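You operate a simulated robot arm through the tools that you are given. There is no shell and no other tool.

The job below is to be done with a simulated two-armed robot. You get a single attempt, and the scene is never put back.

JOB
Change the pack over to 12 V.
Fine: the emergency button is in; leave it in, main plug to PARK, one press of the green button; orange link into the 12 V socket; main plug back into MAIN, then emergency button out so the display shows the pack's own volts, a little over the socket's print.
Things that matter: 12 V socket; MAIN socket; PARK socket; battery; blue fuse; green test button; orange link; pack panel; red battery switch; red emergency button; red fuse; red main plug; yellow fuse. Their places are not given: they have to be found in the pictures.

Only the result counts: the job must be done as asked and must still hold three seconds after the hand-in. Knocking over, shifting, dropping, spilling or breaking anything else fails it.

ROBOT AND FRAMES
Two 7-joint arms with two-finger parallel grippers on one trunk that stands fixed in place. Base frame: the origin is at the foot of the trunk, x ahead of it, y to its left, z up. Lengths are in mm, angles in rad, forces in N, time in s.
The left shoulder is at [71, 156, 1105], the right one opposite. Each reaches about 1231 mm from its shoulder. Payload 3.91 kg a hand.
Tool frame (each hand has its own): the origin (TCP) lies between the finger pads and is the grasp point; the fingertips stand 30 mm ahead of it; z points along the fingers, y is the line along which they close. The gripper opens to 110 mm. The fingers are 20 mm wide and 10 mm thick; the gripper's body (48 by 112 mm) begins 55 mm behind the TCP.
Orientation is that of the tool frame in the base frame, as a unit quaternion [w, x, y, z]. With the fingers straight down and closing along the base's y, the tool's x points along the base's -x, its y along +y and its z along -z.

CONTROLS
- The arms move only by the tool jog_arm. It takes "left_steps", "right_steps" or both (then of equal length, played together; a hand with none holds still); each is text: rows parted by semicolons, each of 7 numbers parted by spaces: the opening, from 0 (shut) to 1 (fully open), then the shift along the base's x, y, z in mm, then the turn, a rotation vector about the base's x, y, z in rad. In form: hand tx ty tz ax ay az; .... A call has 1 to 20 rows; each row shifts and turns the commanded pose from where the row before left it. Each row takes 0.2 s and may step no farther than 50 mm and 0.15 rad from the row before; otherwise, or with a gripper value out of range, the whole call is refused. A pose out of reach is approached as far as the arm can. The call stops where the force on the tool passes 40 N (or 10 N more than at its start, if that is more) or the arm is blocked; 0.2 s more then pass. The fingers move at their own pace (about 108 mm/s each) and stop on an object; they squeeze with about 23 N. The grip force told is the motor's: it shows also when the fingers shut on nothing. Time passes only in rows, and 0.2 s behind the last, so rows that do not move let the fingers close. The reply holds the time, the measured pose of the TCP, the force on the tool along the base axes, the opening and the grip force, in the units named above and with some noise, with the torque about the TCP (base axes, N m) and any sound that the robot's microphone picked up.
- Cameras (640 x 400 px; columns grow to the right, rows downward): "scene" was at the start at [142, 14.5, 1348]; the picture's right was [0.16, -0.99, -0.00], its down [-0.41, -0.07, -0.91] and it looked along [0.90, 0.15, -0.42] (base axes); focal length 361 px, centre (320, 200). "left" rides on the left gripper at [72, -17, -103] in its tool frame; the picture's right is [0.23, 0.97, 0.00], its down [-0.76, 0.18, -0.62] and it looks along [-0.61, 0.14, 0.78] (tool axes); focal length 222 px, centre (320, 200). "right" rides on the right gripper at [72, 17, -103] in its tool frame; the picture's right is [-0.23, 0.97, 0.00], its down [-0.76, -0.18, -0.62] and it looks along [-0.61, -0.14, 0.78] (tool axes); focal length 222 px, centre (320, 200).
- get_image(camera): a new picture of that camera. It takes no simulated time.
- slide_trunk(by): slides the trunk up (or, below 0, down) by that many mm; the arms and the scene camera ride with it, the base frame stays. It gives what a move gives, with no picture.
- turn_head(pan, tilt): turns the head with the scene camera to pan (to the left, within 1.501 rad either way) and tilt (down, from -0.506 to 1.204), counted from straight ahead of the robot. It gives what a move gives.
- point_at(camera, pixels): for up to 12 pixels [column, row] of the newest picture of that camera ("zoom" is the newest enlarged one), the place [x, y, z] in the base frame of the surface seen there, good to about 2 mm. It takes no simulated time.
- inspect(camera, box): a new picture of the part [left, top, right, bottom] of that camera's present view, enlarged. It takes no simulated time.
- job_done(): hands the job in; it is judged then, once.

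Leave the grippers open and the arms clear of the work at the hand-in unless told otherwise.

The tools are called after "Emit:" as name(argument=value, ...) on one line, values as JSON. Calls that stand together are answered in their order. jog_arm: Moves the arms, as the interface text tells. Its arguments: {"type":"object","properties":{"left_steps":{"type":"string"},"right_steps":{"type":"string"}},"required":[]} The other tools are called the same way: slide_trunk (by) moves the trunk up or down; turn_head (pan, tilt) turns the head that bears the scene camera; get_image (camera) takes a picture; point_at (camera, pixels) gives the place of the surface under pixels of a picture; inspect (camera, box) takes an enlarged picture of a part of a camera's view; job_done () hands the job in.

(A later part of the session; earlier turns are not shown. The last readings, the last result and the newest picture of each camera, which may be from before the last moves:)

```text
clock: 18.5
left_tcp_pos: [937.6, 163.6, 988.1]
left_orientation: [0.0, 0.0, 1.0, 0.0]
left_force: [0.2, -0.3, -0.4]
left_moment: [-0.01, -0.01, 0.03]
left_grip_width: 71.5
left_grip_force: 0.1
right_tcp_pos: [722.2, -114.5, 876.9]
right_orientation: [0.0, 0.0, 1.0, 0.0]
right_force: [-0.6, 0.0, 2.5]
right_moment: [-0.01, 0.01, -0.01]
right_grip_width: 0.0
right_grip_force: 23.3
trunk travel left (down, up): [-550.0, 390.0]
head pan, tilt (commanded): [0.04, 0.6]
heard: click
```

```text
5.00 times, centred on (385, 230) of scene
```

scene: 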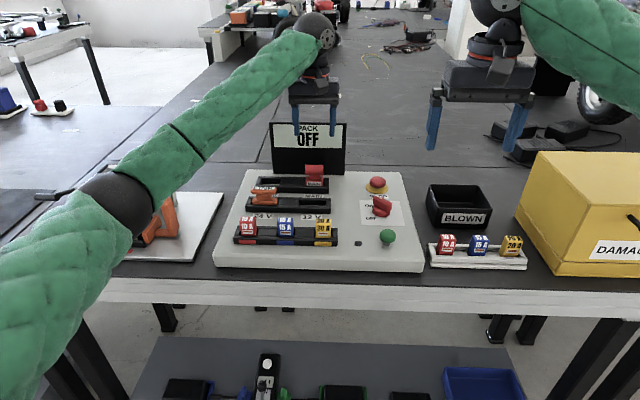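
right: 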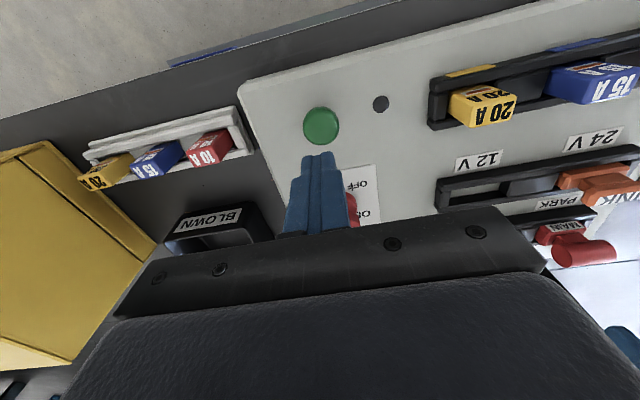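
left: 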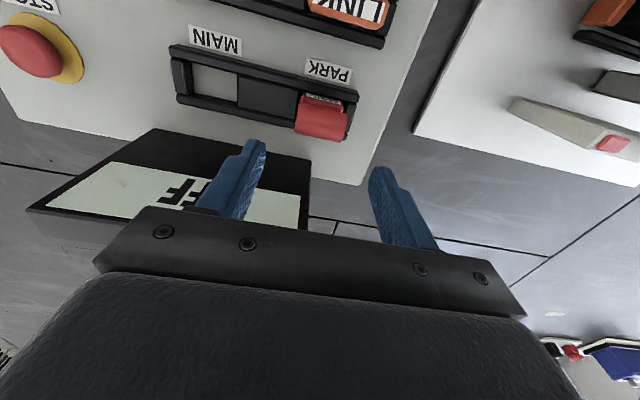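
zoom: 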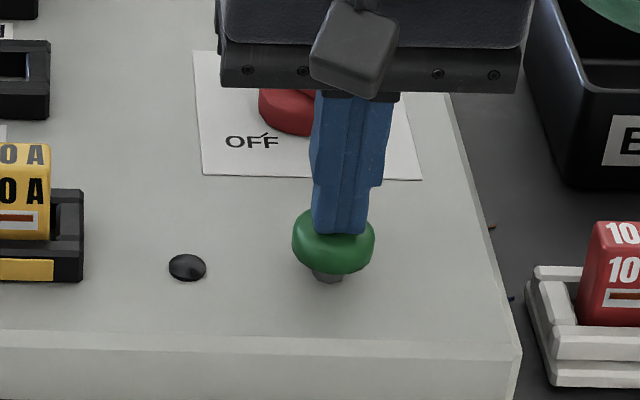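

A click was heard with the cap pushed in. I lift straight up away from it, with no second push.

Emit:
jog_arm(right_steps="0 0 0 8 0 0 0; 0 0 0 15 0 0 0; 0 0 0 30 0 0 0; 0 0 0 40 0 0 0; 0 0 0 40 0 0 0; 0 0 0 0 0 0 0")

Emit:
get_image(camera="scene")

Emit:
inspect(camera="scene", box=[235, 110, 425, 270])

```text
clock: 19.9
left_tcp_pos: [939.3, 163.7, 987.3]
left_orientation: [-0.001, -0.001, 1.0, 0.0]
left_force: [-0.9, 0.0, -0.6]
left_moment: [-0.02, 0.01, 0.0]
left_grip_width: 71.6
left_grip_force: 0.1
right_tcp_pos: [721.9, -118.4, 1012.2]
right_orientation: [-0.001, 0.001, 1.0, 0.001]
right_force: [0.2, 0.2, 0.2]
right_moment: [0.02, 0.01, 0.0]
right_grip_width: 0.0
right_grip_force: 22.9
trunk travel left (down, up): [-550.0, 390.0]
head pan, tilt (commanded): [0.04, 0.6]
```

```text
taken
```

scene: 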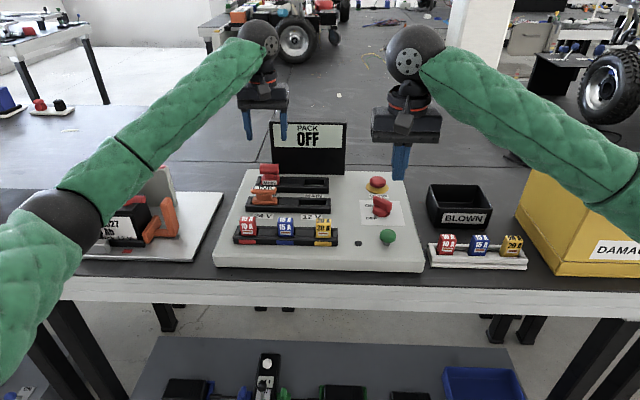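

```text
2.50 times, centred on (330, 190) of scene
```

zoom: 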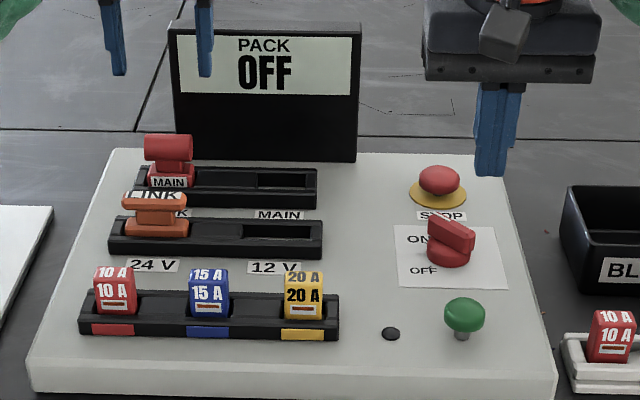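

Display still shows OFF, plug in PARK, green button back up. Next the link: I move the left hand over it, to about [849.5, 162.5], gripper at 0.75.

Emit:
jog_arm(left_steps="0.75 -30 0 0 0 0 0; 0.75 -30 0 0 0 0 0; 0.75 -28.8 -1.3 0 0 0 0; 0.75 0 0 -30 0 0 0; 0.75 0 0 0 0 0 0; 0.75 0 0 0 0 0 0")

Emit:
get_image(camera="left")

Emit:
inspect(camera="scene", box=[230, 110, 350, 220])

```text
clock: 21.3
left_tcp_pos: [852.4, 164.2, 956.9]
left_orientation: [-0.001, 0.0, 1.0, -0.001]
left_force: [0.3, 0.1, -0.3]
left_moment: [-0.02, -0.05, 0.01]
left_grip_width: 82.2
left_grip_force: 0.0
right_tcp_pos: [723.2, -118.3, 1012.8]
right_orientation: [0.0, 0.0, 1.0, 0.0]
right_force: [-0.7, 0.2, -0.1]
right_moment: [-0.03, 0.03, -0.02]
right_grip_width: 0.2
right_grip_force: 23.1
trunk travel left (down, up): [-550.0, 390.0]
head pan, tilt (commanded): [0.04, 0.6]
```

```text
taken
```

left: 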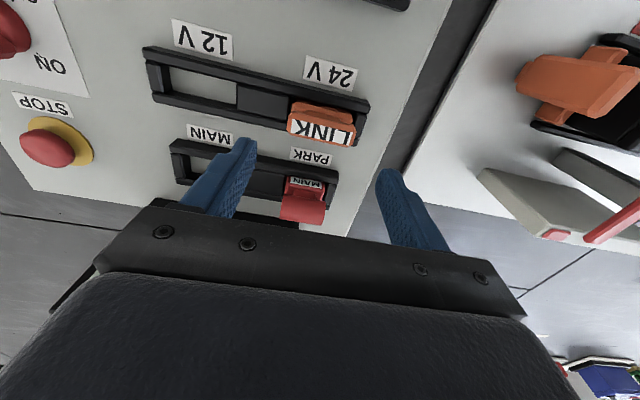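

```text
3.64 times, centred on (290, 165) of scene
```

zoom: 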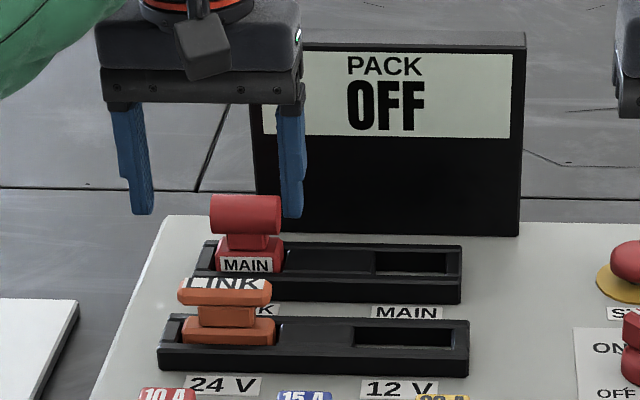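

The link is between the fingers ahead. I take a scene picture to check the elbow against the battery, and measure the link in the wrist zoom.

Emit:
get_image(camera="scene")

Emit:
inspect(camera="left", box=[140, 30, 380, 170])

```text
taken
```

scene: 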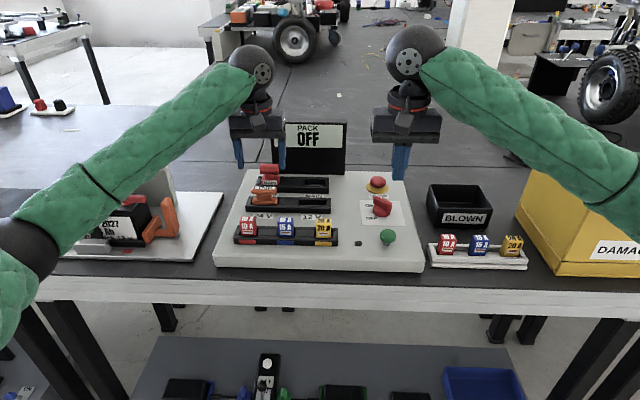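

```text
2.67 times, centred on (260, 100) of left
```

zoom: 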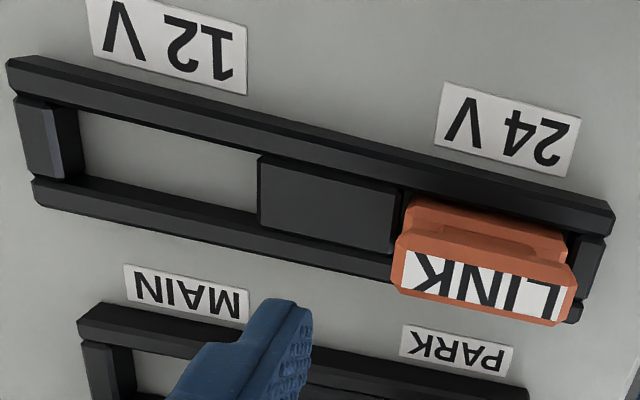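

Emit:
point_at(camera="zoom", pixels=[[398, 260], [572, 290], [485, 275], [480, 250], [480, 305], [405, 215], [562, 240], [480, 212], [262, 200], [50, 140], [395, 215], [585, 260]])

Emit:
point_at(camera="zoom", pixels=[[258, 170], [260, 215], [52, 165], [60, 112], [170, 150], [150, 90], [150, 210], [150, 120], [150, 192]])

Emit:
point_at(camera="scene", pixels=[[25, 245], [90, 195], [130, 165], [95, 215]])

```text
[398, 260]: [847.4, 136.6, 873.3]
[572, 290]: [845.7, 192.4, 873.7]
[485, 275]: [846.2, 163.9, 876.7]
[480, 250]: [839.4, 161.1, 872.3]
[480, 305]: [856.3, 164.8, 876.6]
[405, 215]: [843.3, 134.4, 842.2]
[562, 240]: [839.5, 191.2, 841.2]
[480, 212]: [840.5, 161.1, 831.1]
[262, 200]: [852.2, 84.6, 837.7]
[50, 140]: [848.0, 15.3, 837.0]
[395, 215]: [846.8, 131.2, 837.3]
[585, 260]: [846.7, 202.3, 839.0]
```

```text
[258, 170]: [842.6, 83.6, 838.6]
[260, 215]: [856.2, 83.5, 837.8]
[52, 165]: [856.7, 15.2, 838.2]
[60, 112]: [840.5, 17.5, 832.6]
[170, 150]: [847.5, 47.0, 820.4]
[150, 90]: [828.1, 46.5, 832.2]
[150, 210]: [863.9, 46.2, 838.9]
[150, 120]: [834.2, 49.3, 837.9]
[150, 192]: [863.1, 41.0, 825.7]
```

```text
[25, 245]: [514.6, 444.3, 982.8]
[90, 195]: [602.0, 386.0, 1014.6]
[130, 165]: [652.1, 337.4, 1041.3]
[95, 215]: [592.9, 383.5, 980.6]
```

Link: x 839.5-859.5, y 134.5-191.5 (centre 163), top z 877; 12 V pocket spans y 16-83.5 (centre 50). Elbow at z≈980 in front of the table is fine. I lower the left hand over the link most of the way and read the pose.

Emit:
jog_arm(left_steps="0.75 0 0 -25 0 0 0; 0.75 0 0 -25 0 0 0; 0.75 0 0 -15 0 0 0; 0.75 0 0 0 0 0 0; 0.75 0 0 0 0 0 0")

Emit:
get_image(camera="left")

Emit:
inspect(camera="scene", box=[230, 110, 350, 220])

```text
clock: 22.5
left_tcp_pos: [850.4, 163.2, 893.0]
left_orientation: [0.0, 0.0, 1.0, 0.0]
left_force: [0.3, 0.4, -0.2]
left_moment: [-0.01, 0.0, 0.03]
left_grip_width: 82.7
left_grip_force: 0.0
right_tcp_pos: [722.4, -117.6, 1013.1]
right_orientation: [0.0, 0.0, 1.0, 0.0]
right_force: [-0.5, -0.1, -0.2]
right_moment: [0.0, -0.02, 0.02]
right_grip_width: 0.1
right_grip_force: 22.4
trunk travel left (down, up): [-550.0, 390.0]
head pan, tilt (commanded): [0.04, 0.6]
```

```text
taken
```

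left: 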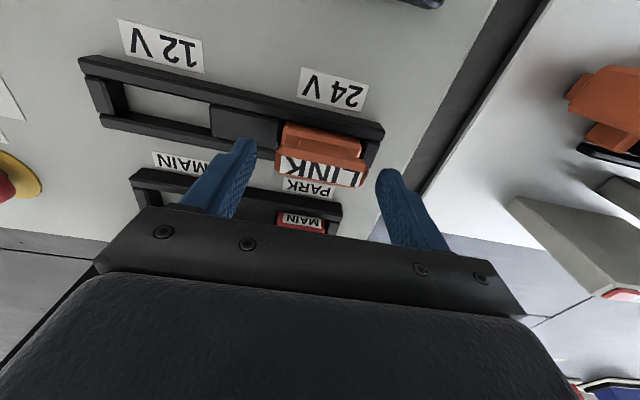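

```text
3.64 times, centred on (290, 165) of scene
```

zoom: 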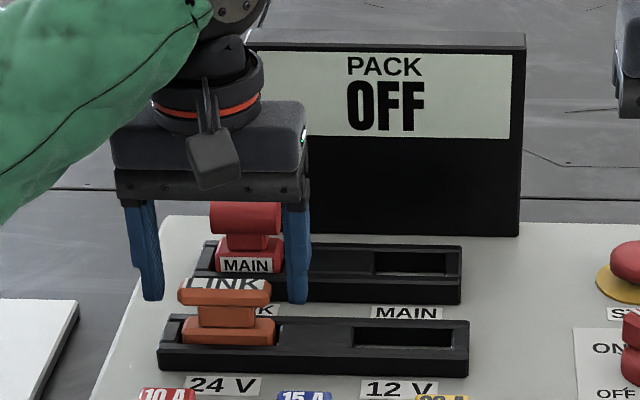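

The fingers straddle the link evenly. I lower 18 mm more (tips about z 844) and close.

Emit:
jog_arm(left_steps="0.75 0 0 -10 0 0 0; 0.75 0 0 -8 0 0 0; 0.75 0 0 0 0 0 0; 0.4 0 0 0 0 0 0; 0.4 0 0 0 0 0 0; 0.4 0 0 0 0 0 0; 0.4 0 0 0 0 0 0")

Emit:
inspect(camera="scene", box=[230, 110, 350, 220])

Emit:
get_image(camera="left")

```text
clock: 24.1
left_tcp_pos: [850.8, 163.7, 875.9]
left_orientation: [0.0, 0.0, 1.0, 0.0]
left_force: [-0.3, 0.4, 0.3]
left_moment: [0.0, -0.01, -0.02]
left_grip_width: 59.6
left_grip_force: 23.0
right_tcp_pos: [721.9, -117.3, 1013.3]
right_orientation: [0.0, 0.0, 1.0, -0.001]
right_force: [0.4, 0.4, -0.1]
right_moment: [-0.03, -0.04, 0.0]
right_grip_width: 0.1
right_grip_force: 22.8
trunk travel left (down, up): [-550.0, 390.0]
head pan, tilt (commanded): [0.04, 0.6]
```

```text
3.64 times, centred on (290, 165) of scene
```

zoom: 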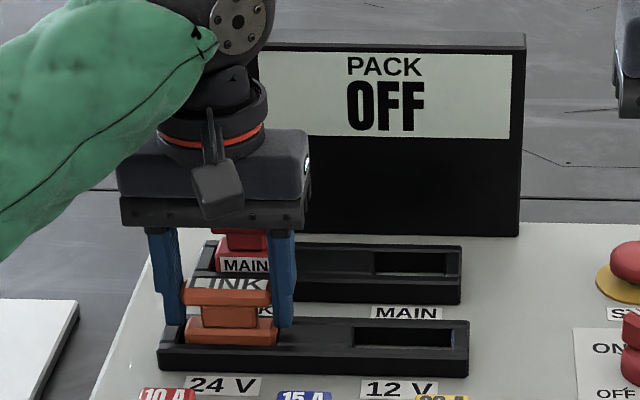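

```text
taken
```

left: 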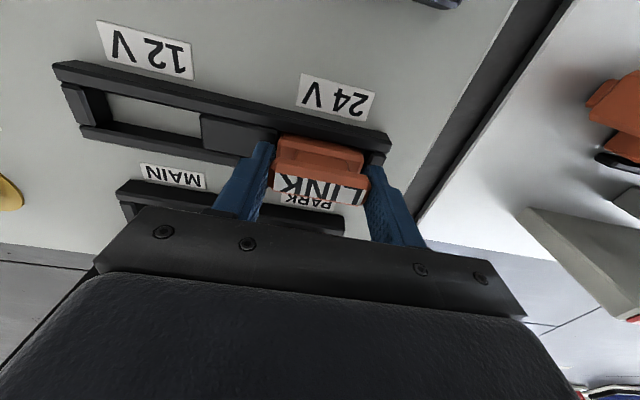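

Gripped at 59.6 mm. I pull the link straight up 42 mm.

Emit:
jog_arm(left_steps="0.4 0 0 4 0 0 0; 0.4 0 0 4 0 0 0; 0.4 0 0 4 0 0 0; 0.4 0 0 6 0 0 0; 0.4 0 0 8 0 0 0; 0.4 0 0 8 0 0 0; 0.4 0 0 8 0 0 0; 0.4 0 0 0 0 0 0")

Emit:
inspect(camera="scene", box=[230, 110, 350, 220])

Emit:
inspect(camera="left", box=[60, 40, 400, 220])

```text
clock: 25.9
left_tcp_pos: [850.7, 163.4, 916.1]
left_orientation: [0.0, 0.0, 1.0, -0.001]
left_force: [0.1, 0.0, -0.8]
left_moment: [0.02, -0.01, 0.0]
left_grip_width: 59.6
left_grip_force: 23.4
right_tcp_pos: [721.8, -117.3, 1012.9]
right_orientation: [0.0, 0.0, 1.0, -0.001]
right_force: [0.3, -0.3, -0.8]
right_moment: [0.01, -0.02, 0.01]
right_grip_width: 0.1
right_grip_force: 23.1
trunk travel left (down, up): [-550.0, 390.0]
head pan, tilt (commanded): [0.04, 0.6]
```

```text
3.64 times, centred on (290, 165) of scene
```

zoom: 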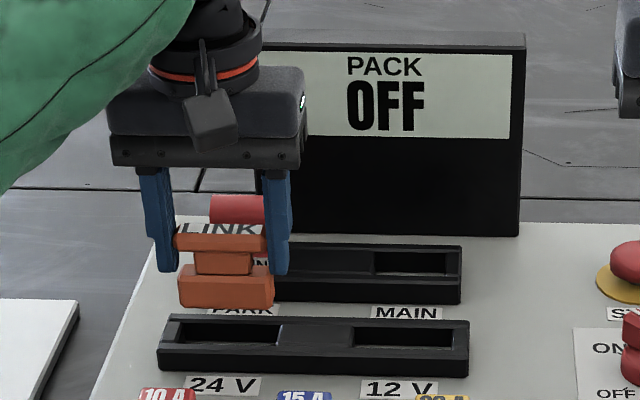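

```text
1.88 times, centred on (230, 130) of left
```

zoom: 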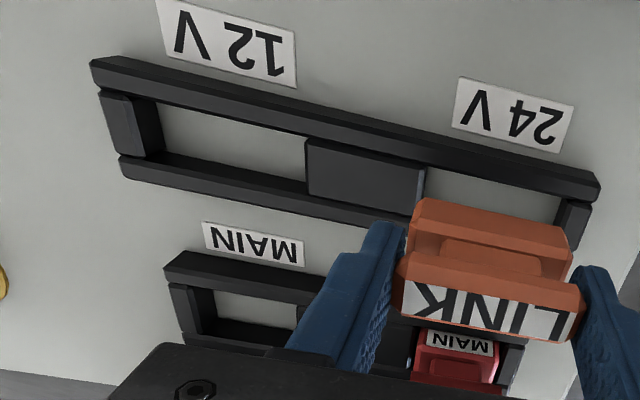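

The link is out and level. I measure the now empty pockets: divider edges near (308,165)/(424,180), end edges near (140,125)/(567,215).

Emit:
point_at(camera="zoom", pixels=[[310, 165], [310, 185], [137, 120], [150, 148], [420, 180], [418, 195], [572, 212], [565, 225], [220, 140], [500, 200], [490, 300], [405, 290]])

Emit:
inspect(camera="scene", box=[255, 180, 335, 220])

Emit:
point_at(camera="zoom", pixels=[[356, 228], [353, 238], [563, 230], [575, 240], [200, 228], [196, 238], [10, 225], [150, 228], [450, 228], [450, 246], [40, 135], [190, 140]])

```text
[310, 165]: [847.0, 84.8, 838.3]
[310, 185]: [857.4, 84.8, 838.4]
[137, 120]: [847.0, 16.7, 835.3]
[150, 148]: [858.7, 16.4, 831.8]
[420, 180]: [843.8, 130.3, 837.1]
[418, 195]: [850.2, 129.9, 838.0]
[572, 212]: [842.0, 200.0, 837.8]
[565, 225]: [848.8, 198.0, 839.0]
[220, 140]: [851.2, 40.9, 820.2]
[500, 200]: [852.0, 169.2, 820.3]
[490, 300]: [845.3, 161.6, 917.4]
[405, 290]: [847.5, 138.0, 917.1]
```

```text
8.00 times, centred on (295, 200) of scene
```

zoom: 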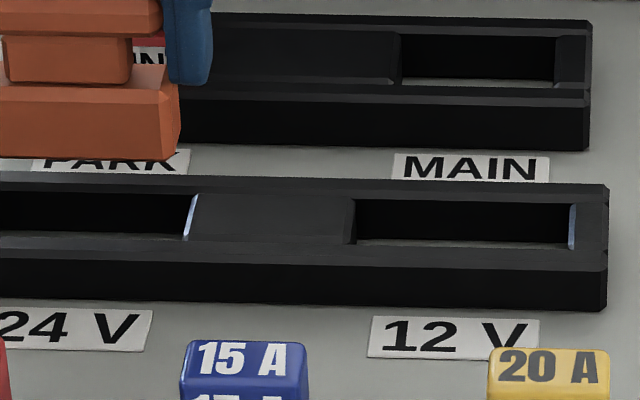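

```text
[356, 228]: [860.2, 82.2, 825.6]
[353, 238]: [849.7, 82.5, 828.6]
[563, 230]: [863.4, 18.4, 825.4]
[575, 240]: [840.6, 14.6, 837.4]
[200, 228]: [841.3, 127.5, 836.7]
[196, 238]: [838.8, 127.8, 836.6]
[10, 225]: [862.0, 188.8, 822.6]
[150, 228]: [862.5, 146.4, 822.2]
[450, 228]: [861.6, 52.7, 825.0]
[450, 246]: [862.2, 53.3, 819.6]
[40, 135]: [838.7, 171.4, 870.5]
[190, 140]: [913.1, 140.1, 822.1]
```

12 V pocket spans y 16.2-82.8, centre 49.5. I shift the link -113.8 mm in y at this height.

Emit:
jog_arm(left_steps="0.4 0 -20 0 0 0 0; 0.4 0 -25 0 0 0 0; 0.4 0 -25 0 0 0 0; 0.4 0 -25 0 0 0 0; 0.4 -0.5 -18.8 0 0 0 0; 0.4 0 0 0 0 0 0; 0.4 0 0 0 0 0 0")

Emit:
inspect(camera="scene", box=[250, 120, 370, 220])

Emit:
get_image(camera="left")

```text
clock: 27.5
left_tcp_pos: [850.2, 49.8, 917.4]
left_orientation: [0.001, 0.0, 1.0, 0.0]
left_force: [-0.3, 0.2, -1.0]
left_moment: [0.01, 0.01, 0.03]
left_grip_width: 59.5
left_grip_force: 23.1
right_tcp_pos: [721.7, -117.8, 1012.7]
right_orientation: [-0.001, 0.001, 1.0, -0.001]
right_force: [0.3, 0.6, -0.1]
right_moment: [-0.01, 0.0, -0.01]
right_grip_width: 0.0
right_grip_force: 22.9
trunk travel left (down, up): [-550.0, 390.0]
head pan, tilt (commanded): [0.04, 0.6]
```

```text
4.00 times, centred on (310, 170) of scene
```

zoom: 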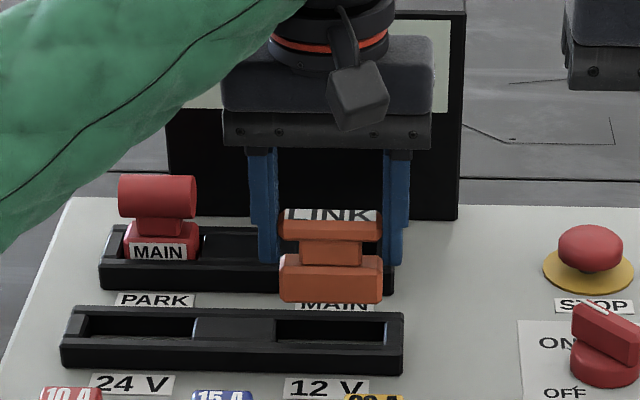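

```text
taken
```

left: 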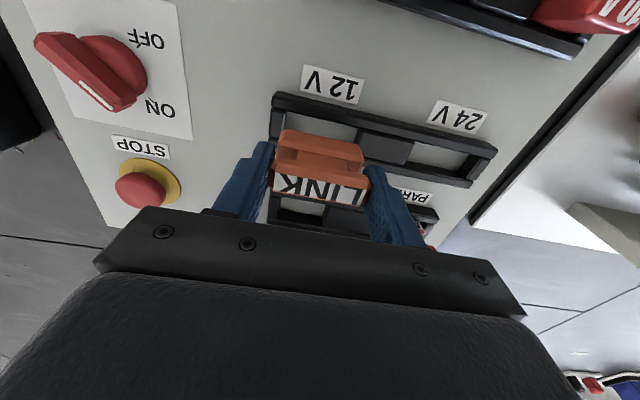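

The link hangs above the 12 V pocket, y≈49.8. I lower it slowly 41 mm.

Emit:
jog_arm(left_steps="0.4 0 0 -8 0 0 0; 0.4 0 0 -6 0 0 0; 0.4 0 0 -5 0 0 0; 0.4 0 0 -5 0 0 0; 0.4 0 0 -5 0 0 0; 0.4 0 0 -4 0 0 0; 0.4 0 0 -3 0 0 0; 0.4 0 0 -3 0 0 0; 0.4 0 0 -2 0 0 0; 0.4 0 0 0 0 0 0")

Emit:
inspect(camera="scene", box=[250, 120, 370, 220])

Emit:
get_image(camera="left")

```text
clock: 29.7
left_tcp_pos: [849.0, 49.7, 874.9]
left_orientation: [0.0, 0.0, 1.0, 0.0]
left_force: [-0.4, -0.9, -0.5]
left_moment: [-0.02, 0.0, 0.01]
left_grip_width: 59.4
left_grip_force: 23.1
right_tcp_pos: [721.2, -118.1, 1012.6]
right_orientation: [0.0, 0.001, 1.0, 0.001]
right_force: [0.5, 0.5, 0.3]
right_moment: [-0.01, 0.0, -0.04]
right_grip_width: 0.0
right_grip_force: 22.6
trunk travel left (down, up): [-550.0, 390.0]
head pan, tilt (commanded): [0.04, 0.6]
```

```text
4.00 times, centred on (310, 170) of scene
```

zoom: 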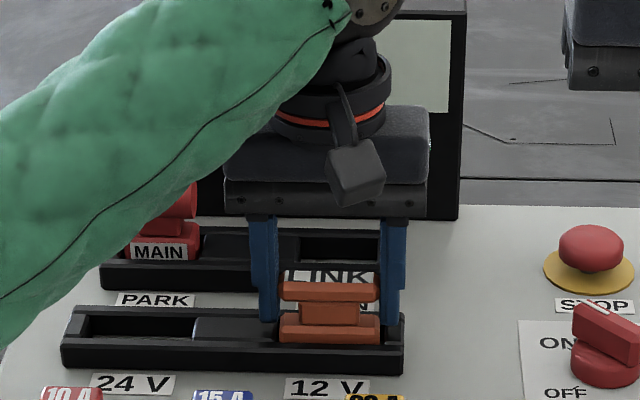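

```text
taken
```

left: 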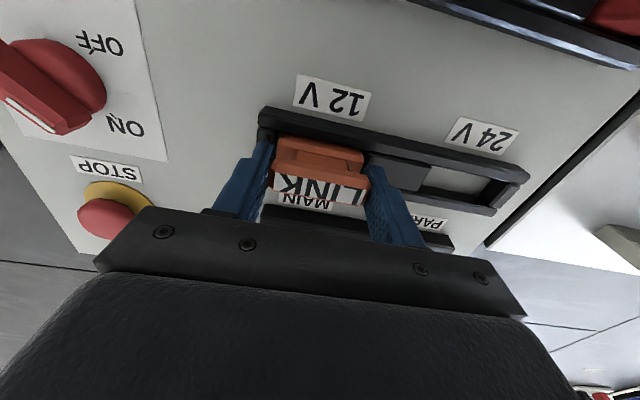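

The link is in the 12 V pocket. I press down gently until I feel the floor.

Emit:
jog_arm(left_steps="0.4 0 0 -1 0 0 0; 0.4 0 0 -1 0 0 0; 0.4 0 0 0 0 0 0")

```text
clock: 30.5
left_tcp_pos: [848.7, 50.0, 875.1]
left_orientation: [0.001, 0.0, 1.0, 0.0]
left_force: [4.3, 1.9, 12.6]
left_moment: [0.16, -0.19, -0.05]
left_grip_width: 59.5
left_grip_force: 22.8
right_tcp_pos: [722.6, -117.6, 1013.2]
right_orientation: [0.0, 0.0, 1.0, 0.001]
right_force: [-0.5, 0.4, 0.2]
right_moment: [0.01, 0.01, -0.04]
right_grip_width: 0.1
right_grip_force: 22.9
trunk travel left (down, up): [-550.0, 390.0]
head pan, tilt (commanded): [0.04, 0.6]
```

12.6 N upward: seated. I open the fingers and rise.

Emit:
jog_arm(left_steps="0.75 0 0 0 0 0 0; 0.75 0 0 0 0 0 0; 0.75 0 0 5 0 0 0; 0.75 0 0 20 0 0 0; 0.75 0 0 40 0 0 0; 0.75 0 0 45 0 0 0; 0.75 0 0 0 0 0 0")

Emit:
inspect(camera="scene", box=[240, 120, 360, 220])

Emit:
point_at(camera="zoom", pixels=[[360, 280], [330, 290], [420, 290], [370, 330]])

Emit:
get_image(camera="left")

```text
clock: 32.1
left_tcp_pos: [853.0, 50.3, 983.2]
left_orientation: [-0.001, 0.0, 1.0, -0.001]
left_force: [-0.9, 1.0, -0.8]
left_moment: [-0.01, 0.01, 0.01]
left_grip_width: 82.3
left_grip_force: 0.0
right_tcp_pos: [721.8, -117.1, 1013.3]
right_orientation: [-0.001, 0.0, 1.0, 0.0]
right_force: [0.3, -0.8, -0.2]
right_moment: [0.0, 0.01, -0.02]
right_grip_width: 0.1
right_grip_force: 23.4
trunk travel left (down, up): [-550.0, 390.0]
head pan, tilt (commanded): [0.04, 0.6]
```

```text
4.00 times, centred on (300, 170) of scene
```

zoom: 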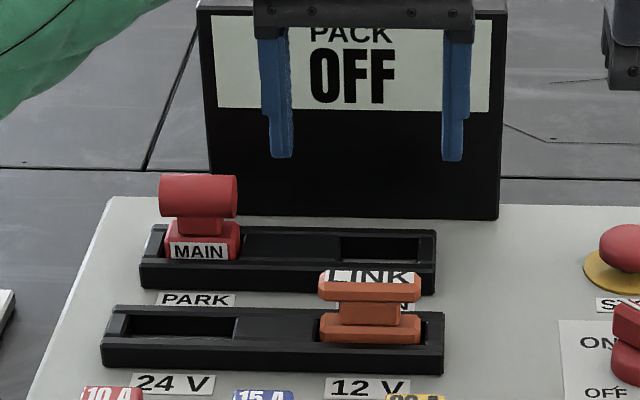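

```text
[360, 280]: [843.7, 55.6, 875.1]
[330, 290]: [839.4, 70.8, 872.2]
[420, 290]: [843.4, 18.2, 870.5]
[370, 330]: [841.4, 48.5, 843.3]
```

```text
taken
```

left: 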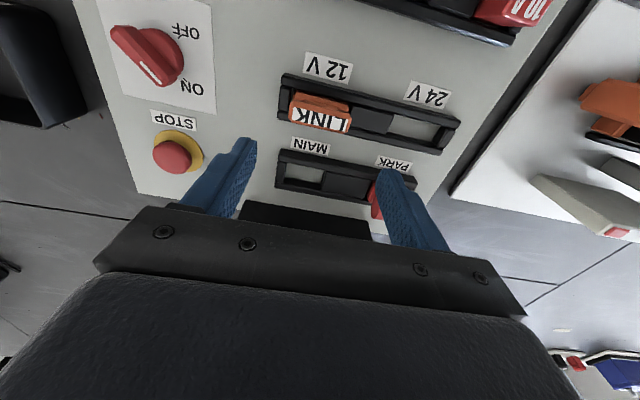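

The link stands properly in 12 V. Now the left hand goes back over the plug in PARK at [938.4, 164].

Emit:
jog_arm(left_steps="0.65 22.3 28.7 0 0 0 0; 0.65 22.3 28.7 0 0 0 0; 0.65 22.3 28.7 0 0 0 0; 0.65 22.4 28.6 0 0 0 0; 0.65 0 0 0 0 0 0; 0.65 0 0 -45 0 0 0; 0.65 0 0 -38 0 0 0; 0.65 0 0 0 0 0 0; 0.65 0 0 0 0 0 0")

Emit:
inspect(camera="scene", box=[230, 110, 350, 210])

Emit:
get_image(camera="left")

```text
clock: 34.1
left_tcp_pos: [938.0, 163.1, 898.6]
left_orientation: [0.0, 0.0, 1.0, 0.001]
left_force: [-0.4, 0.2, 0.7]
left_moment: [-0.02, 0.01, -0.02]
left_grip_width: 71.5
left_grip_force: 0.0
right_tcp_pos: [722.7, -117.7, 1013.0]
right_orientation: [0.0, 0.0, 1.0, 0.001]
right_force: [0.6, 0.0, -0.2]
right_moment: [-0.02, 0.01, -0.01]
right_grip_width: 0.0
right_grip_force: 23.3
trunk travel left (down, up): [-550.0, 390.0]
head pan, tilt (commanded): [0.04, 0.6]
```

```text
4.00 times, centred on (290, 160) of scene
```

zoom: 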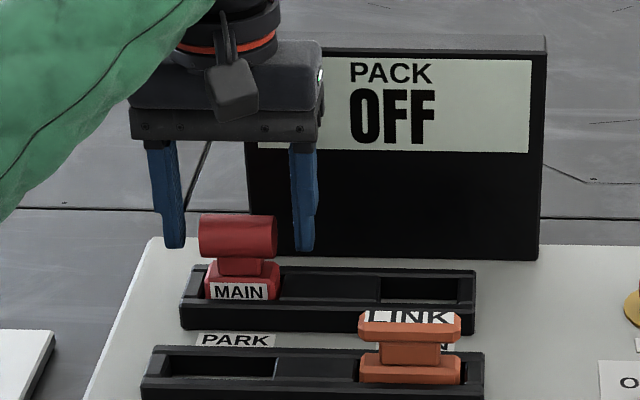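

```text
taken
```

left: 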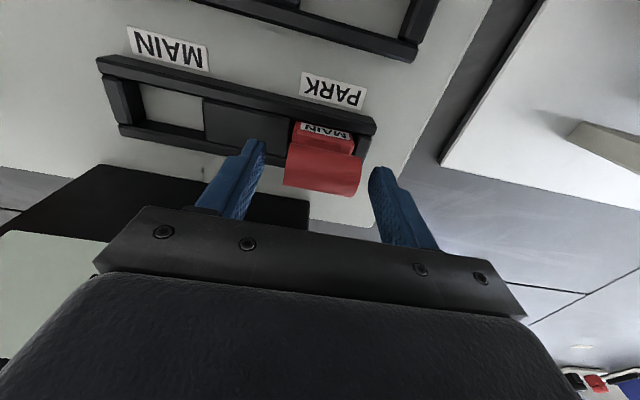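

The plug is centred between the fingers. I lower 22 mm and close.

Emit:
jog_arm(left_steps="0.65 0 0.4 -12 0 0 0; 0.65 0 0 -10 0 0 0; 0.65 0 0 0 0 0 0; 0.3 0 0 0 0 0 0; 0.3 0 0 0 0 0 0; 0.3 0 0 0 0 0 0; 0.3 0 0 0 0 0 0")

Emit:
get_image(camera="left")

```text
clock: 35.7
left_tcp_pos: [939.0, 164.6, 877.8]
left_orientation: [0.001, 0.0, 1.0, -0.001]
left_force: [0.3, -0.8, 0.6]
left_moment: [-0.02, -0.03, -0.03]
left_grip_width: 45.5
left_grip_force: 23.0
right_tcp_pos: [722.9, -117.6, 1012.5]
right_orientation: [0.0, 0.0, 1.0, 0.0]
right_force: [0.2, -0.2, -0.1]
right_moment: [0.03, -0.01, -0.03]
right_grip_width: 0.2
right_grip_force: 23.1
trunk travel left (down, up): [-550.0, 390.0]
head pan, tilt (commanded): [0.04, 0.6]
```

```text
taken
```

left: 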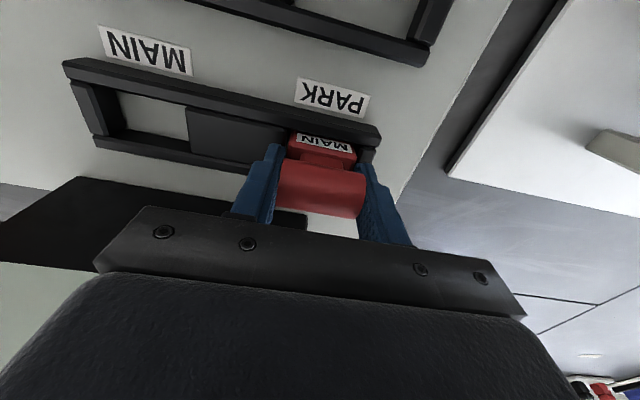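

Gripped again at 45.5 mm. I lift it 48 mm and shift it -115.4 mm in y to above MAIN.

Emit:
jog_arm(left_steps="0.3 0 0 4 0 0 0; 0.3 0 0 4 0 0 0; 0.3 0 0 6 0 0 0; 0.3 0 0 10 0 0 0; 0.3 0 0 12 0 0 0; 0.3 0 0 12 0 0 0; 0.3 0 0 0 0 0 0; 0.3 0 -20 0 0 0 0; 0.3 0 -25 0 0 0 0; 0.3 0 -25 0 0 0 0; 0.3 0 -25 0 0 0 0; 0.3 0 -20.4 0 0 0 0; 0.3 0 0 0 0 0 0; 0.3 0 0 0 0 0 0")

Emit:
inspect(camera="scene", box=[240, 110, 360, 210])

Emit:
get_image(camera="left")

```text
clock: 38.7
left_tcp_pos: [938.2, 46.3, 926.8]
left_orientation: [-0.001, 0.0, 1.0, 0.0]
left_force: [0.1, -0.2, -0.6]
left_moment: [-0.01, 0.0, -0.03]
left_grip_width: 45.6
left_grip_force: 23.3
right_tcp_pos: [722.4, -117.8, 1013.4]
right_orientation: [0.0, 0.0, 1.0, 0.0]
right_force: [0.4, 0.8, 0.2]
right_moment: [0.02, 0.01, 0.0]
right_grip_width: 0.0
right_grip_force: 23.1
trunk travel left (down, up): [-550.0, 390.0]
head pan, tilt (commanded): [0.04, 0.6]
```

```text
4.00 times, centred on (300, 160) of scene
```

zoom: 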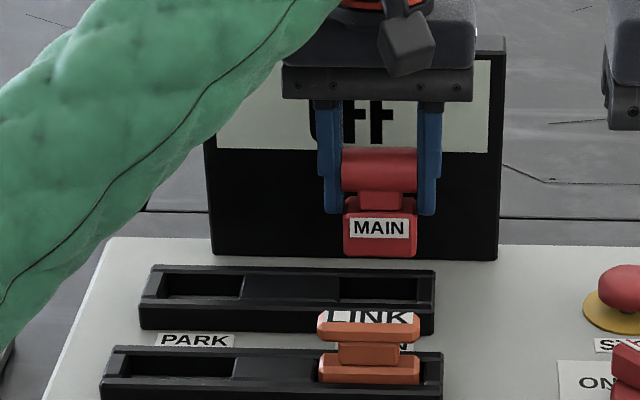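

```text
taken
```

left: 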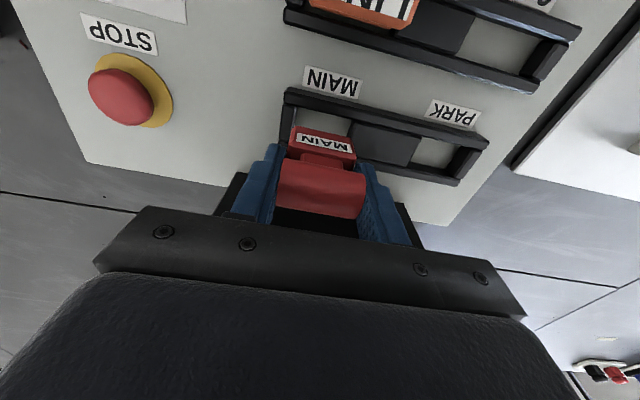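

The reading says y≈46.3; I hold one row and read again before lowering.

Emit:
jog_arm(left_steps="0.3 0 0 0 0 0 0; 0.3 0 0 0 0 0 0")

Emit:
inspect(camera="scene", box=[270, 140, 350, 190])

Emit:
point_at(camera="zoom", pixels=[[290, 150], [405, 150], [347, 160]])

```text
clock: 39.3
left_tcp_pos: [937.9, 49.3, 927.0]
left_orientation: [-0.001, 0.0, 1.0, -0.001]
left_force: [0.2, -0.9, -1.3]
left_moment: [0.01, 0.01, 0.04]
left_grip_width: 45.8
left_grip_force: 22.9
right_tcp_pos: [722.7, -116.9, 1012.8]
right_orientation: [0.0, 0.0, 1.0, 0.0]
right_force: [0.1, 0.4, 0.2]
right_moment: [0.02, 0.01, -0.04]
right_grip_width: 0.0
right_grip_force: 22.7
trunk travel left (down, up): [-550.0, 390.0]
head pan, tilt (commanded): [0.04, 0.6]
```

```text
8.00 times, centred on (310, 165) of scene
```

zoom: 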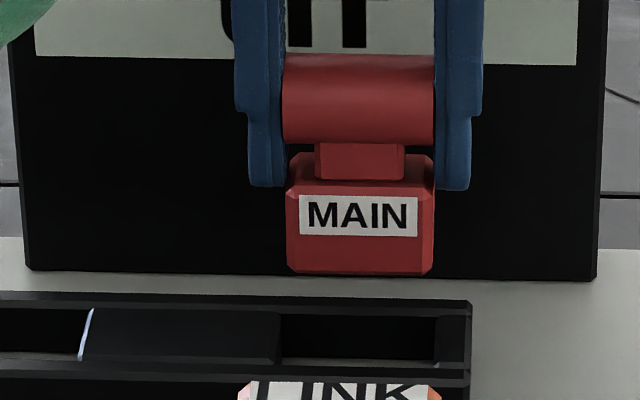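

```text
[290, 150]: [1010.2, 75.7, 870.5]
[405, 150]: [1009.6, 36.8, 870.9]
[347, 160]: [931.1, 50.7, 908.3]
```

Now y≈49.3, in line with the MAIN pocket (22.7-75.5). I lower it 47 mm slowly.

Emit:
jog_arm(left_steps="0.3 0 0 -10 0 0 0; 0.3 0 0 -8 0 0 0; 0.3 0 0 -6 0 0 0; 0.3 0 0 -5 0 0 0; 0.3 0 0 -5 0 0 0; 0.3 0 0 -4 0 0 0; 0.3 0 0 -4 0 0 0; 0.3 0 0 -3 0 0 0; 0.3 0 0 -2 0 0 0; 0.3 0 0 -1 0 0 0; 0.3 0 0 0 0 0 0")

Emit:
inspect(camera="scene", box=[240, 110, 360, 210])

Emit:
get_image(camera="left")

```text
clock: 41.7
left_tcp_pos: [938.5, 49.4, 879.3]
left_orientation: [0.0, 0.0, 1.0, 0.0]
left_force: [0.0, -0.1, -1.0]
left_moment: [0.0, 0.0, 0.03]
left_grip_width: 45.6
left_grip_force: 23.0
right_tcp_pos: [722.3, -117.9, 1012.1]
right_orientation: [0.001, 0.0, 1.0, 0.0]
right_force: [0.0, 0.4, 0.1]
right_moment: [-0.02, 0.02, 0.0]
right_grip_width: 0.1
right_grip_force: 23.2
trunk travel left (down, up): [-550.0, 390.0]
head pan, tilt (commanded): [0.04, 0.6]
```

```text
4.00 times, centred on (300, 160) of scene
```

zoom: 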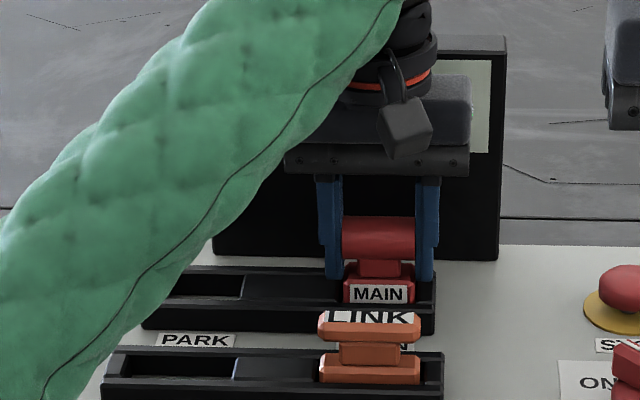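

```text
taken
```

left: 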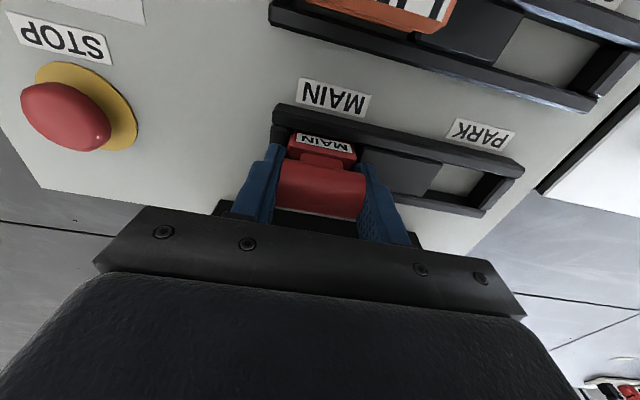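

The plug is in MAIN. I press gently to feel the floor.

Emit:
jog_arm(left_steps="0.3 0 0 -1 0 0 0; 0.3 0 0 -1 0 0 0; 0.3 0 0 0 0 0 0")

```text
clock: 42.5
left_tcp_pos: [938.3, 48.2, 877.1]
left_orientation: [0.0, 0.0, 1.0, 0.0]
left_force: [0.2, -0.7, 2.5]
left_moment: [0.01, -0.06, 0.01]
left_grip_width: 45.7
left_grip_force: 22.7
right_tcp_pos: [722.2, -118.3, 1012.2]
right_orientation: [0.001, 0.0, 1.0, 0.0]
right_force: [-0.4, 0.5, 1.2]
right_moment: [0.04, 0.01, 0.01]
right_grip_width: 0.2
right_grip_force: 23.0
trunk travel left (down, up): [-550.0, 390.0]
head pan, tilt (commanded): [0.04, 0.6]
```

2.5 N so far; one more millimetre to be sure.

Emit:
jog_arm(left_steps="0.3 0 0 -1 0 0 0; 0.3 0 0 0 0 0 0")

```text
clock: 43.1
left_tcp_pos: [937.4, 49.0, 877.0]
left_orientation: [0.001, 0.0, 1.0, 0.0]
left_force: [4.0, 0.6, 12.3]
left_moment: [0.08, -0.19, -0.08]
left_grip_width: 45.6
left_grip_force: 23.1
right_tcp_pos: [721.8, -117.7, 1013.3]
right_orientation: [0.0, 0.0, 1.0, 0.0]
right_force: [0.5, 0.5, 0.1]
right_moment: [0.01, 0.01, 0.0]
right_grip_width: 0.0
right_grip_force: 23.1
trunk travel left (down, up): [-550.0, 390.0]
head pan, tilt (commanded): [0.04, 0.6]
```

12.3 N: seated. I open, rise, and take the left hand back to the left, out of the way.

Emit:
jog_arm(left_steps="0.65 0 0 0 0 0 0; 0.65 0 0 0 0 0 0; 0.65 0 0 5 0 0 0; 0.65 0 0 20 0 0 0; 0.65 0 0 40 0 0 0; 0.65 0 0 45 0 0 0; 0.65 0 0 45 0 0 0; 0.65 0 0 45 0 0 0; 0.65 0 0 45 0 0 0; 0.65 0 0 40 0 0 0; 0.65 -18.9 46 0 0 0 0; 0.65 -18.9 46 0 0 0 0; 0.65 -18.9 46 0 0 0 0; 0.65 -18.9 46 0 0 0 0; 1 -18.9 46 0 0 0 0; 1 -18.9 46 0 0 0 0; 1 -18.9 46 0 0 0 0; 1 0 0 0 0 0 0")

Emit:
get_image(camera="scene")

Emit:
inspect(camera="scene", box=[235, 110, 425, 270])

```text
clock: 46.9
left_tcp_pos: [807.9, 369.8, 1158.4]
left_orientation: [-0.001, 0.0, 1.0, 0.001]
left_force: [-0.2, -0.2, -0.4]
left_moment: [0.0, -0.04, 0.03]
left_grip_width: 110.1
left_grip_force: 0.0
right_tcp_pos: [722.7, -119.0, 1012.3]
right_orientation: [-0.001, 0.0, 1.0, -0.001]
right_force: [0.8, 0.2, 0.5]
right_moment: [-0.01, 0.01, 0.01]
right_grip_width: 0.1
right_grip_force: 23.4
trunk travel left (down, up): [-550.0, 390.0]
head pan, tilt (commanded): [0.04, 0.6]
```

```text
taken
```

scene: 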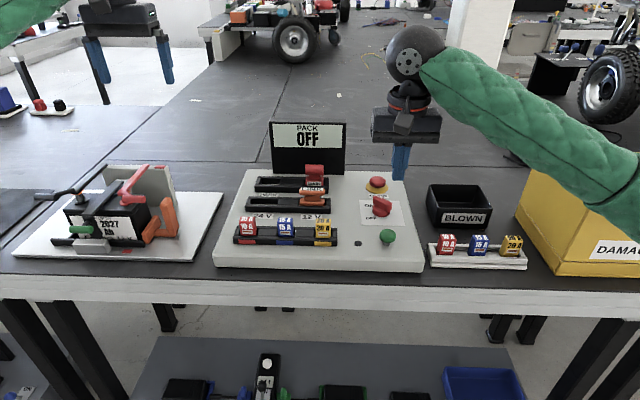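

```text
2.50 times, centred on (330, 190) of scene
```

zoom: 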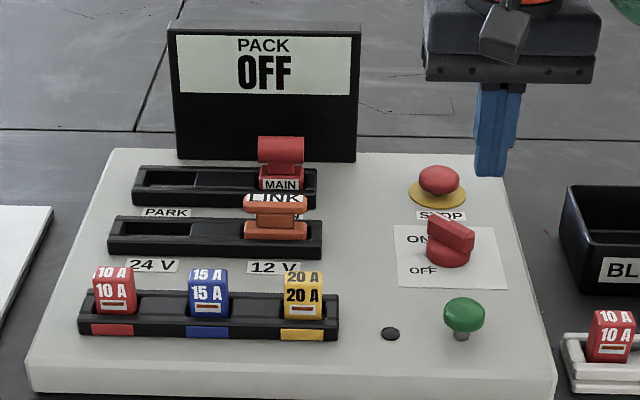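

Everything stands as it should; only the emergency button remains. I bring the right hand over it, to about [947, -115.5], opening at 0.6.

Emit:
jog_arm(right_steps="0.6 45 0 0 0 0 0; 0.6 45 0 0 0 0 0; 0.6 45 0 0 0 0 0; 0.6 45 0 0 0 0 0; 0.6 43.5 0.5 0 0 0 0; 0.6 0 0 -40 0 0 0; 0.6 0 0 -20 0 0 0; 0.6 0 0 0 0 0 0; 0.6 0 0 0 0 0 0")

Emit:
get_image(camera="right")

Emit:
inspect(camera="scene", box=[310, 90, 440, 210])

```text
clock: 48.9
left_tcp_pos: [807.6, 369.7, 1160.4]
left_orientation: [0.0, 0.001, 1.0, 0.0]
left_force: [1.2, -0.3, -0.2]
left_moment: [-0.01, 0.01, 0.02]
left_grip_width: 110.2
left_grip_force: 0.0
right_tcp_pos: [945.2, -114.8, 952.3]
right_orientation: [0.0, -0.001, 1.0, 0.0]
right_force: [-0.7, 0.3, 0.2]
right_moment: [-0.02, 0.0, -0.01]
right_grip_width: 66.0
right_grip_force: 0.0
trunk travel left (down, up): [-550.0, 390.0]
head pan, tilt (commanded): [0.04, 0.6]
```

```text
taken
```

right: 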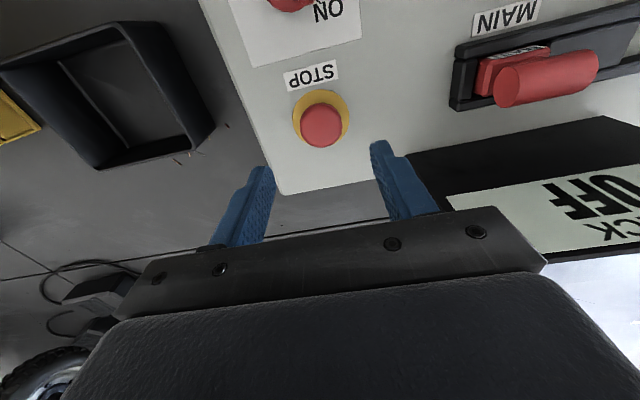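

```text
3.33 times, centred on (375, 150) of scene
```

zoom: 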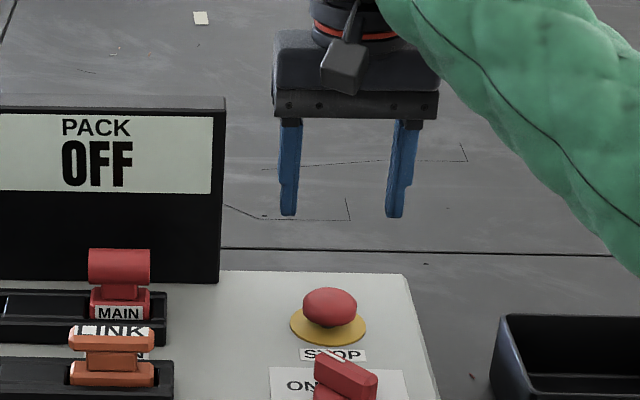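

The emergency button is at (321,122) in the wrist picture. I enlarge and measure it.

Emit:
inspect(camera="right", box=[270, 50, 370, 170])

Emit:
point_at(camera="right", pixels=[[321, 125], [303, 127], [341, 122], [319, 106], [322, 145], [310, 115], [332, 138], [298, 115], [347, 110], [320, 92]])

```text
3.33 times, centred on (320, 110) of right
```

zoom: 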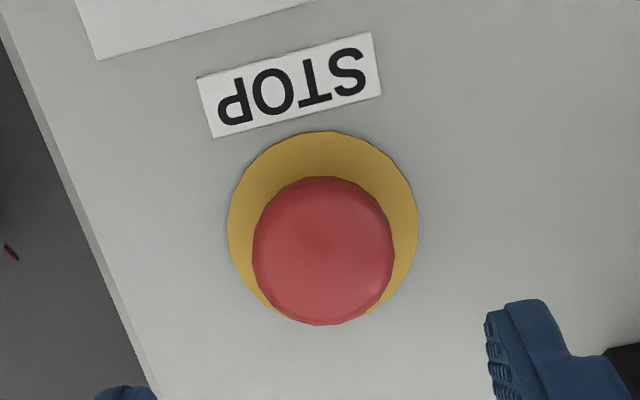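

```text
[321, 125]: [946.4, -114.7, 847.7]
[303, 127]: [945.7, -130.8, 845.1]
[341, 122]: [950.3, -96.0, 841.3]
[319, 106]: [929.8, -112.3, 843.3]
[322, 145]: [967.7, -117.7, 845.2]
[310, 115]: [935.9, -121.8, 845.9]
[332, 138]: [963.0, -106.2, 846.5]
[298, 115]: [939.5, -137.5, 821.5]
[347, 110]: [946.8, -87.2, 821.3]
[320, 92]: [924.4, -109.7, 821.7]
```

Dome centre is about [948, -115], rim ±20 mm. I lower around it until the tips are about 6 mm over the yellow ring (TCP z≈858).

Emit:
jog_arm(right_steps="0.6 1.5 -0.3 -30 0 0 0; 0.6 0 0 -30 0 0 0; 0.6 0 0 -20 0 0 0; 0.6 0 0 -10 0 0 0; 0.6 0 0 -3 0 0 0; 0.6 0 0 0 0 0 0")

Emit:
get_image(camera="right")

Emit:
inspect(camera="scene", box=[330, 110, 430, 210])

```text
clock: 50.3
left_tcp_pos: [808.1, 369.5, 1160.0]
left_orientation: [0.0, 0.0, 1.0, 0.0]
left_force: [0.8, -0.5, 0.1]
left_moment: [-0.04, -0.04, 0.0]
left_grip_width: 109.9
left_grip_force: 0.1
right_tcp_pos: [947.8, -114.8, 857.7]
right_orientation: [0.0, 0.0, 1.0, 0.0]
right_force: [0.0, -0.5, 0.5]
right_moment: [0.01, 0.02, 0.0]
right_grip_width: 65.8
right_grip_force: 0.0
trunk travel left (down, up): [-550.0, 390.0]
head pan, tilt (commanded): [0.04, 0.6]
```

```text
taken
```

right: 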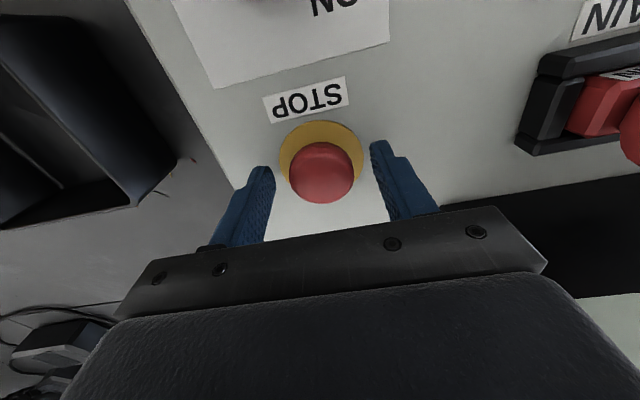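

```text
4.00 times, centred on (380, 160) of scene
```

zoom: 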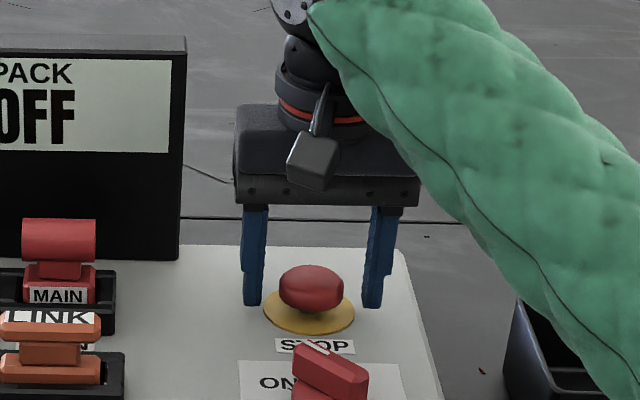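

The dome is centred between the fingers. I close on its rim.

Emit:
jog_arm(right_steps="0.25 0 0 0 0 0 0; 0.25 0 0 0 0 0 0; 0.25 0 0 0 0 0 0; 0.25 0 0 0 0 0 0")

Emit:
get_image(camera="right")

```text
clock: 51.3
left_tcp_pos: [806.7, 369.3, 1159.5]
left_orientation: [0.0, 0.0, 1.0, 0.0]
left_force: [0.0, 0.1, 0.2]
left_moment: [0.04, 0.01, 0.0]
left_grip_width: 110.2
left_grip_force: 0.0
right_tcp_pos: [946.9, -115.1, 858.0]
right_orientation: [-0.001, 0.001, 1.0, 0.0]
right_force: [0.7, 0.6, -0.5]
right_moment: [0.03, -0.03, 0.0]
right_grip_width: 40.3
right_grip_force: 45.4
trunk travel left (down, up): [-550.0, 390.0]
head pan, tilt (commanded): [0.04, 0.6]
```

```text
taken
```

right: 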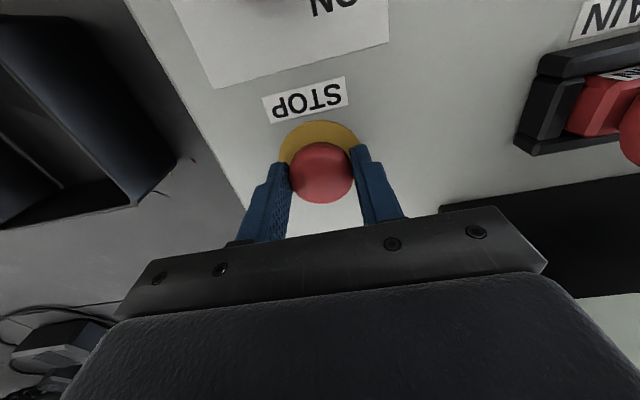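

Gripped at 40.3 mm. I pull up slowly, 6 mm in small rows, and watch force and sound.

Emit:
jog_arm(right_steps="0.25 0 0 1 0 0 0; 0.25 0 0 1 0 0 0; 0.25 0 0 1 0 0 0; 0.25 0 0 1 0 0 0; 0.25 0 0 1 0 0 0; 0.25 0 0 1 0 0 0; 0.25 0 0 0 0 0 0")

Emit:
inspect(camera="scene", box=[260, 110, 430, 210])

```text
clock: 52.9
left_tcp_pos: [806.6, 370.9, 1160.3]
left_orientation: [0.0, 0.0, 1.0, 0.0]
left_force: [0.0, -0.1, 0.2]
left_moment: [-0.04, 0.0, -0.01]
left_grip_width: 109.8
left_grip_force: 0.0
right_tcp_pos: [946.2, -114.7, 862.9]
right_orientation: [0.0, 0.0, 1.0, 0.0]
right_force: [-15.8, -1.5, -0.1]
right_moment: [0.02, 0.48, 0.03]
right_grip_width: 40.6
right_grip_force: 45.4
trunk travel left (down, up): [-550.0, 390.0]
head pan, tilt (commanded): [0.04, 0.6]
```

```text
3.76 times, centred on (345, 160) of scene
```

zoom: 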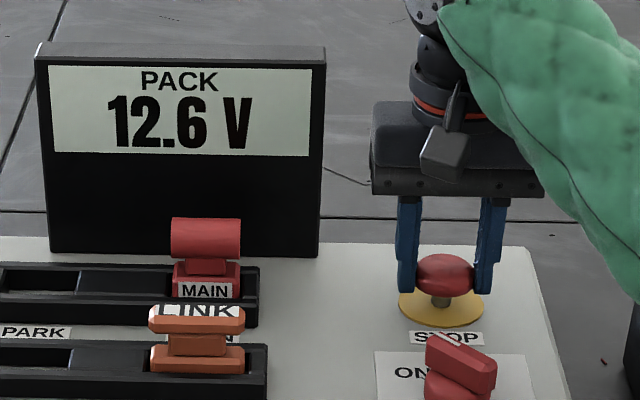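

The display now reads PACK 12.6 V, so the button came out. I pull 1 mm more to check it is at its end, then release.

Emit:
jog_arm(right_steps="0.25 0 0 1 0 0 0; 0.25 0 0 0 0 0 0")

```text
clock: 53.5
left_tcp_pos: [805.6, 368.7, 1161.4]
left_orientation: [-0.001, -0.001, 1.0, 0.0]
left_force: [0.5, -1.4, -0.5]
left_moment: [0.0, 0.02, -0.01]
left_grip_width: 109.9
left_grip_force: 0.1
right_tcp_pos: [947.4, -114.7, 866.4]
right_orientation: [-0.001, 0.0, 1.0, 0.0]
right_force: [-15.5, -2.9, 1.2]
right_moment: [-0.12, 0.43, 0.03]
right_grip_width: 40.2
right_grip_force: 44.7
trunk travel left (down, up): [-550.0, 390.0]
head pan, tilt (commanded): [0.04, 0.6]
```

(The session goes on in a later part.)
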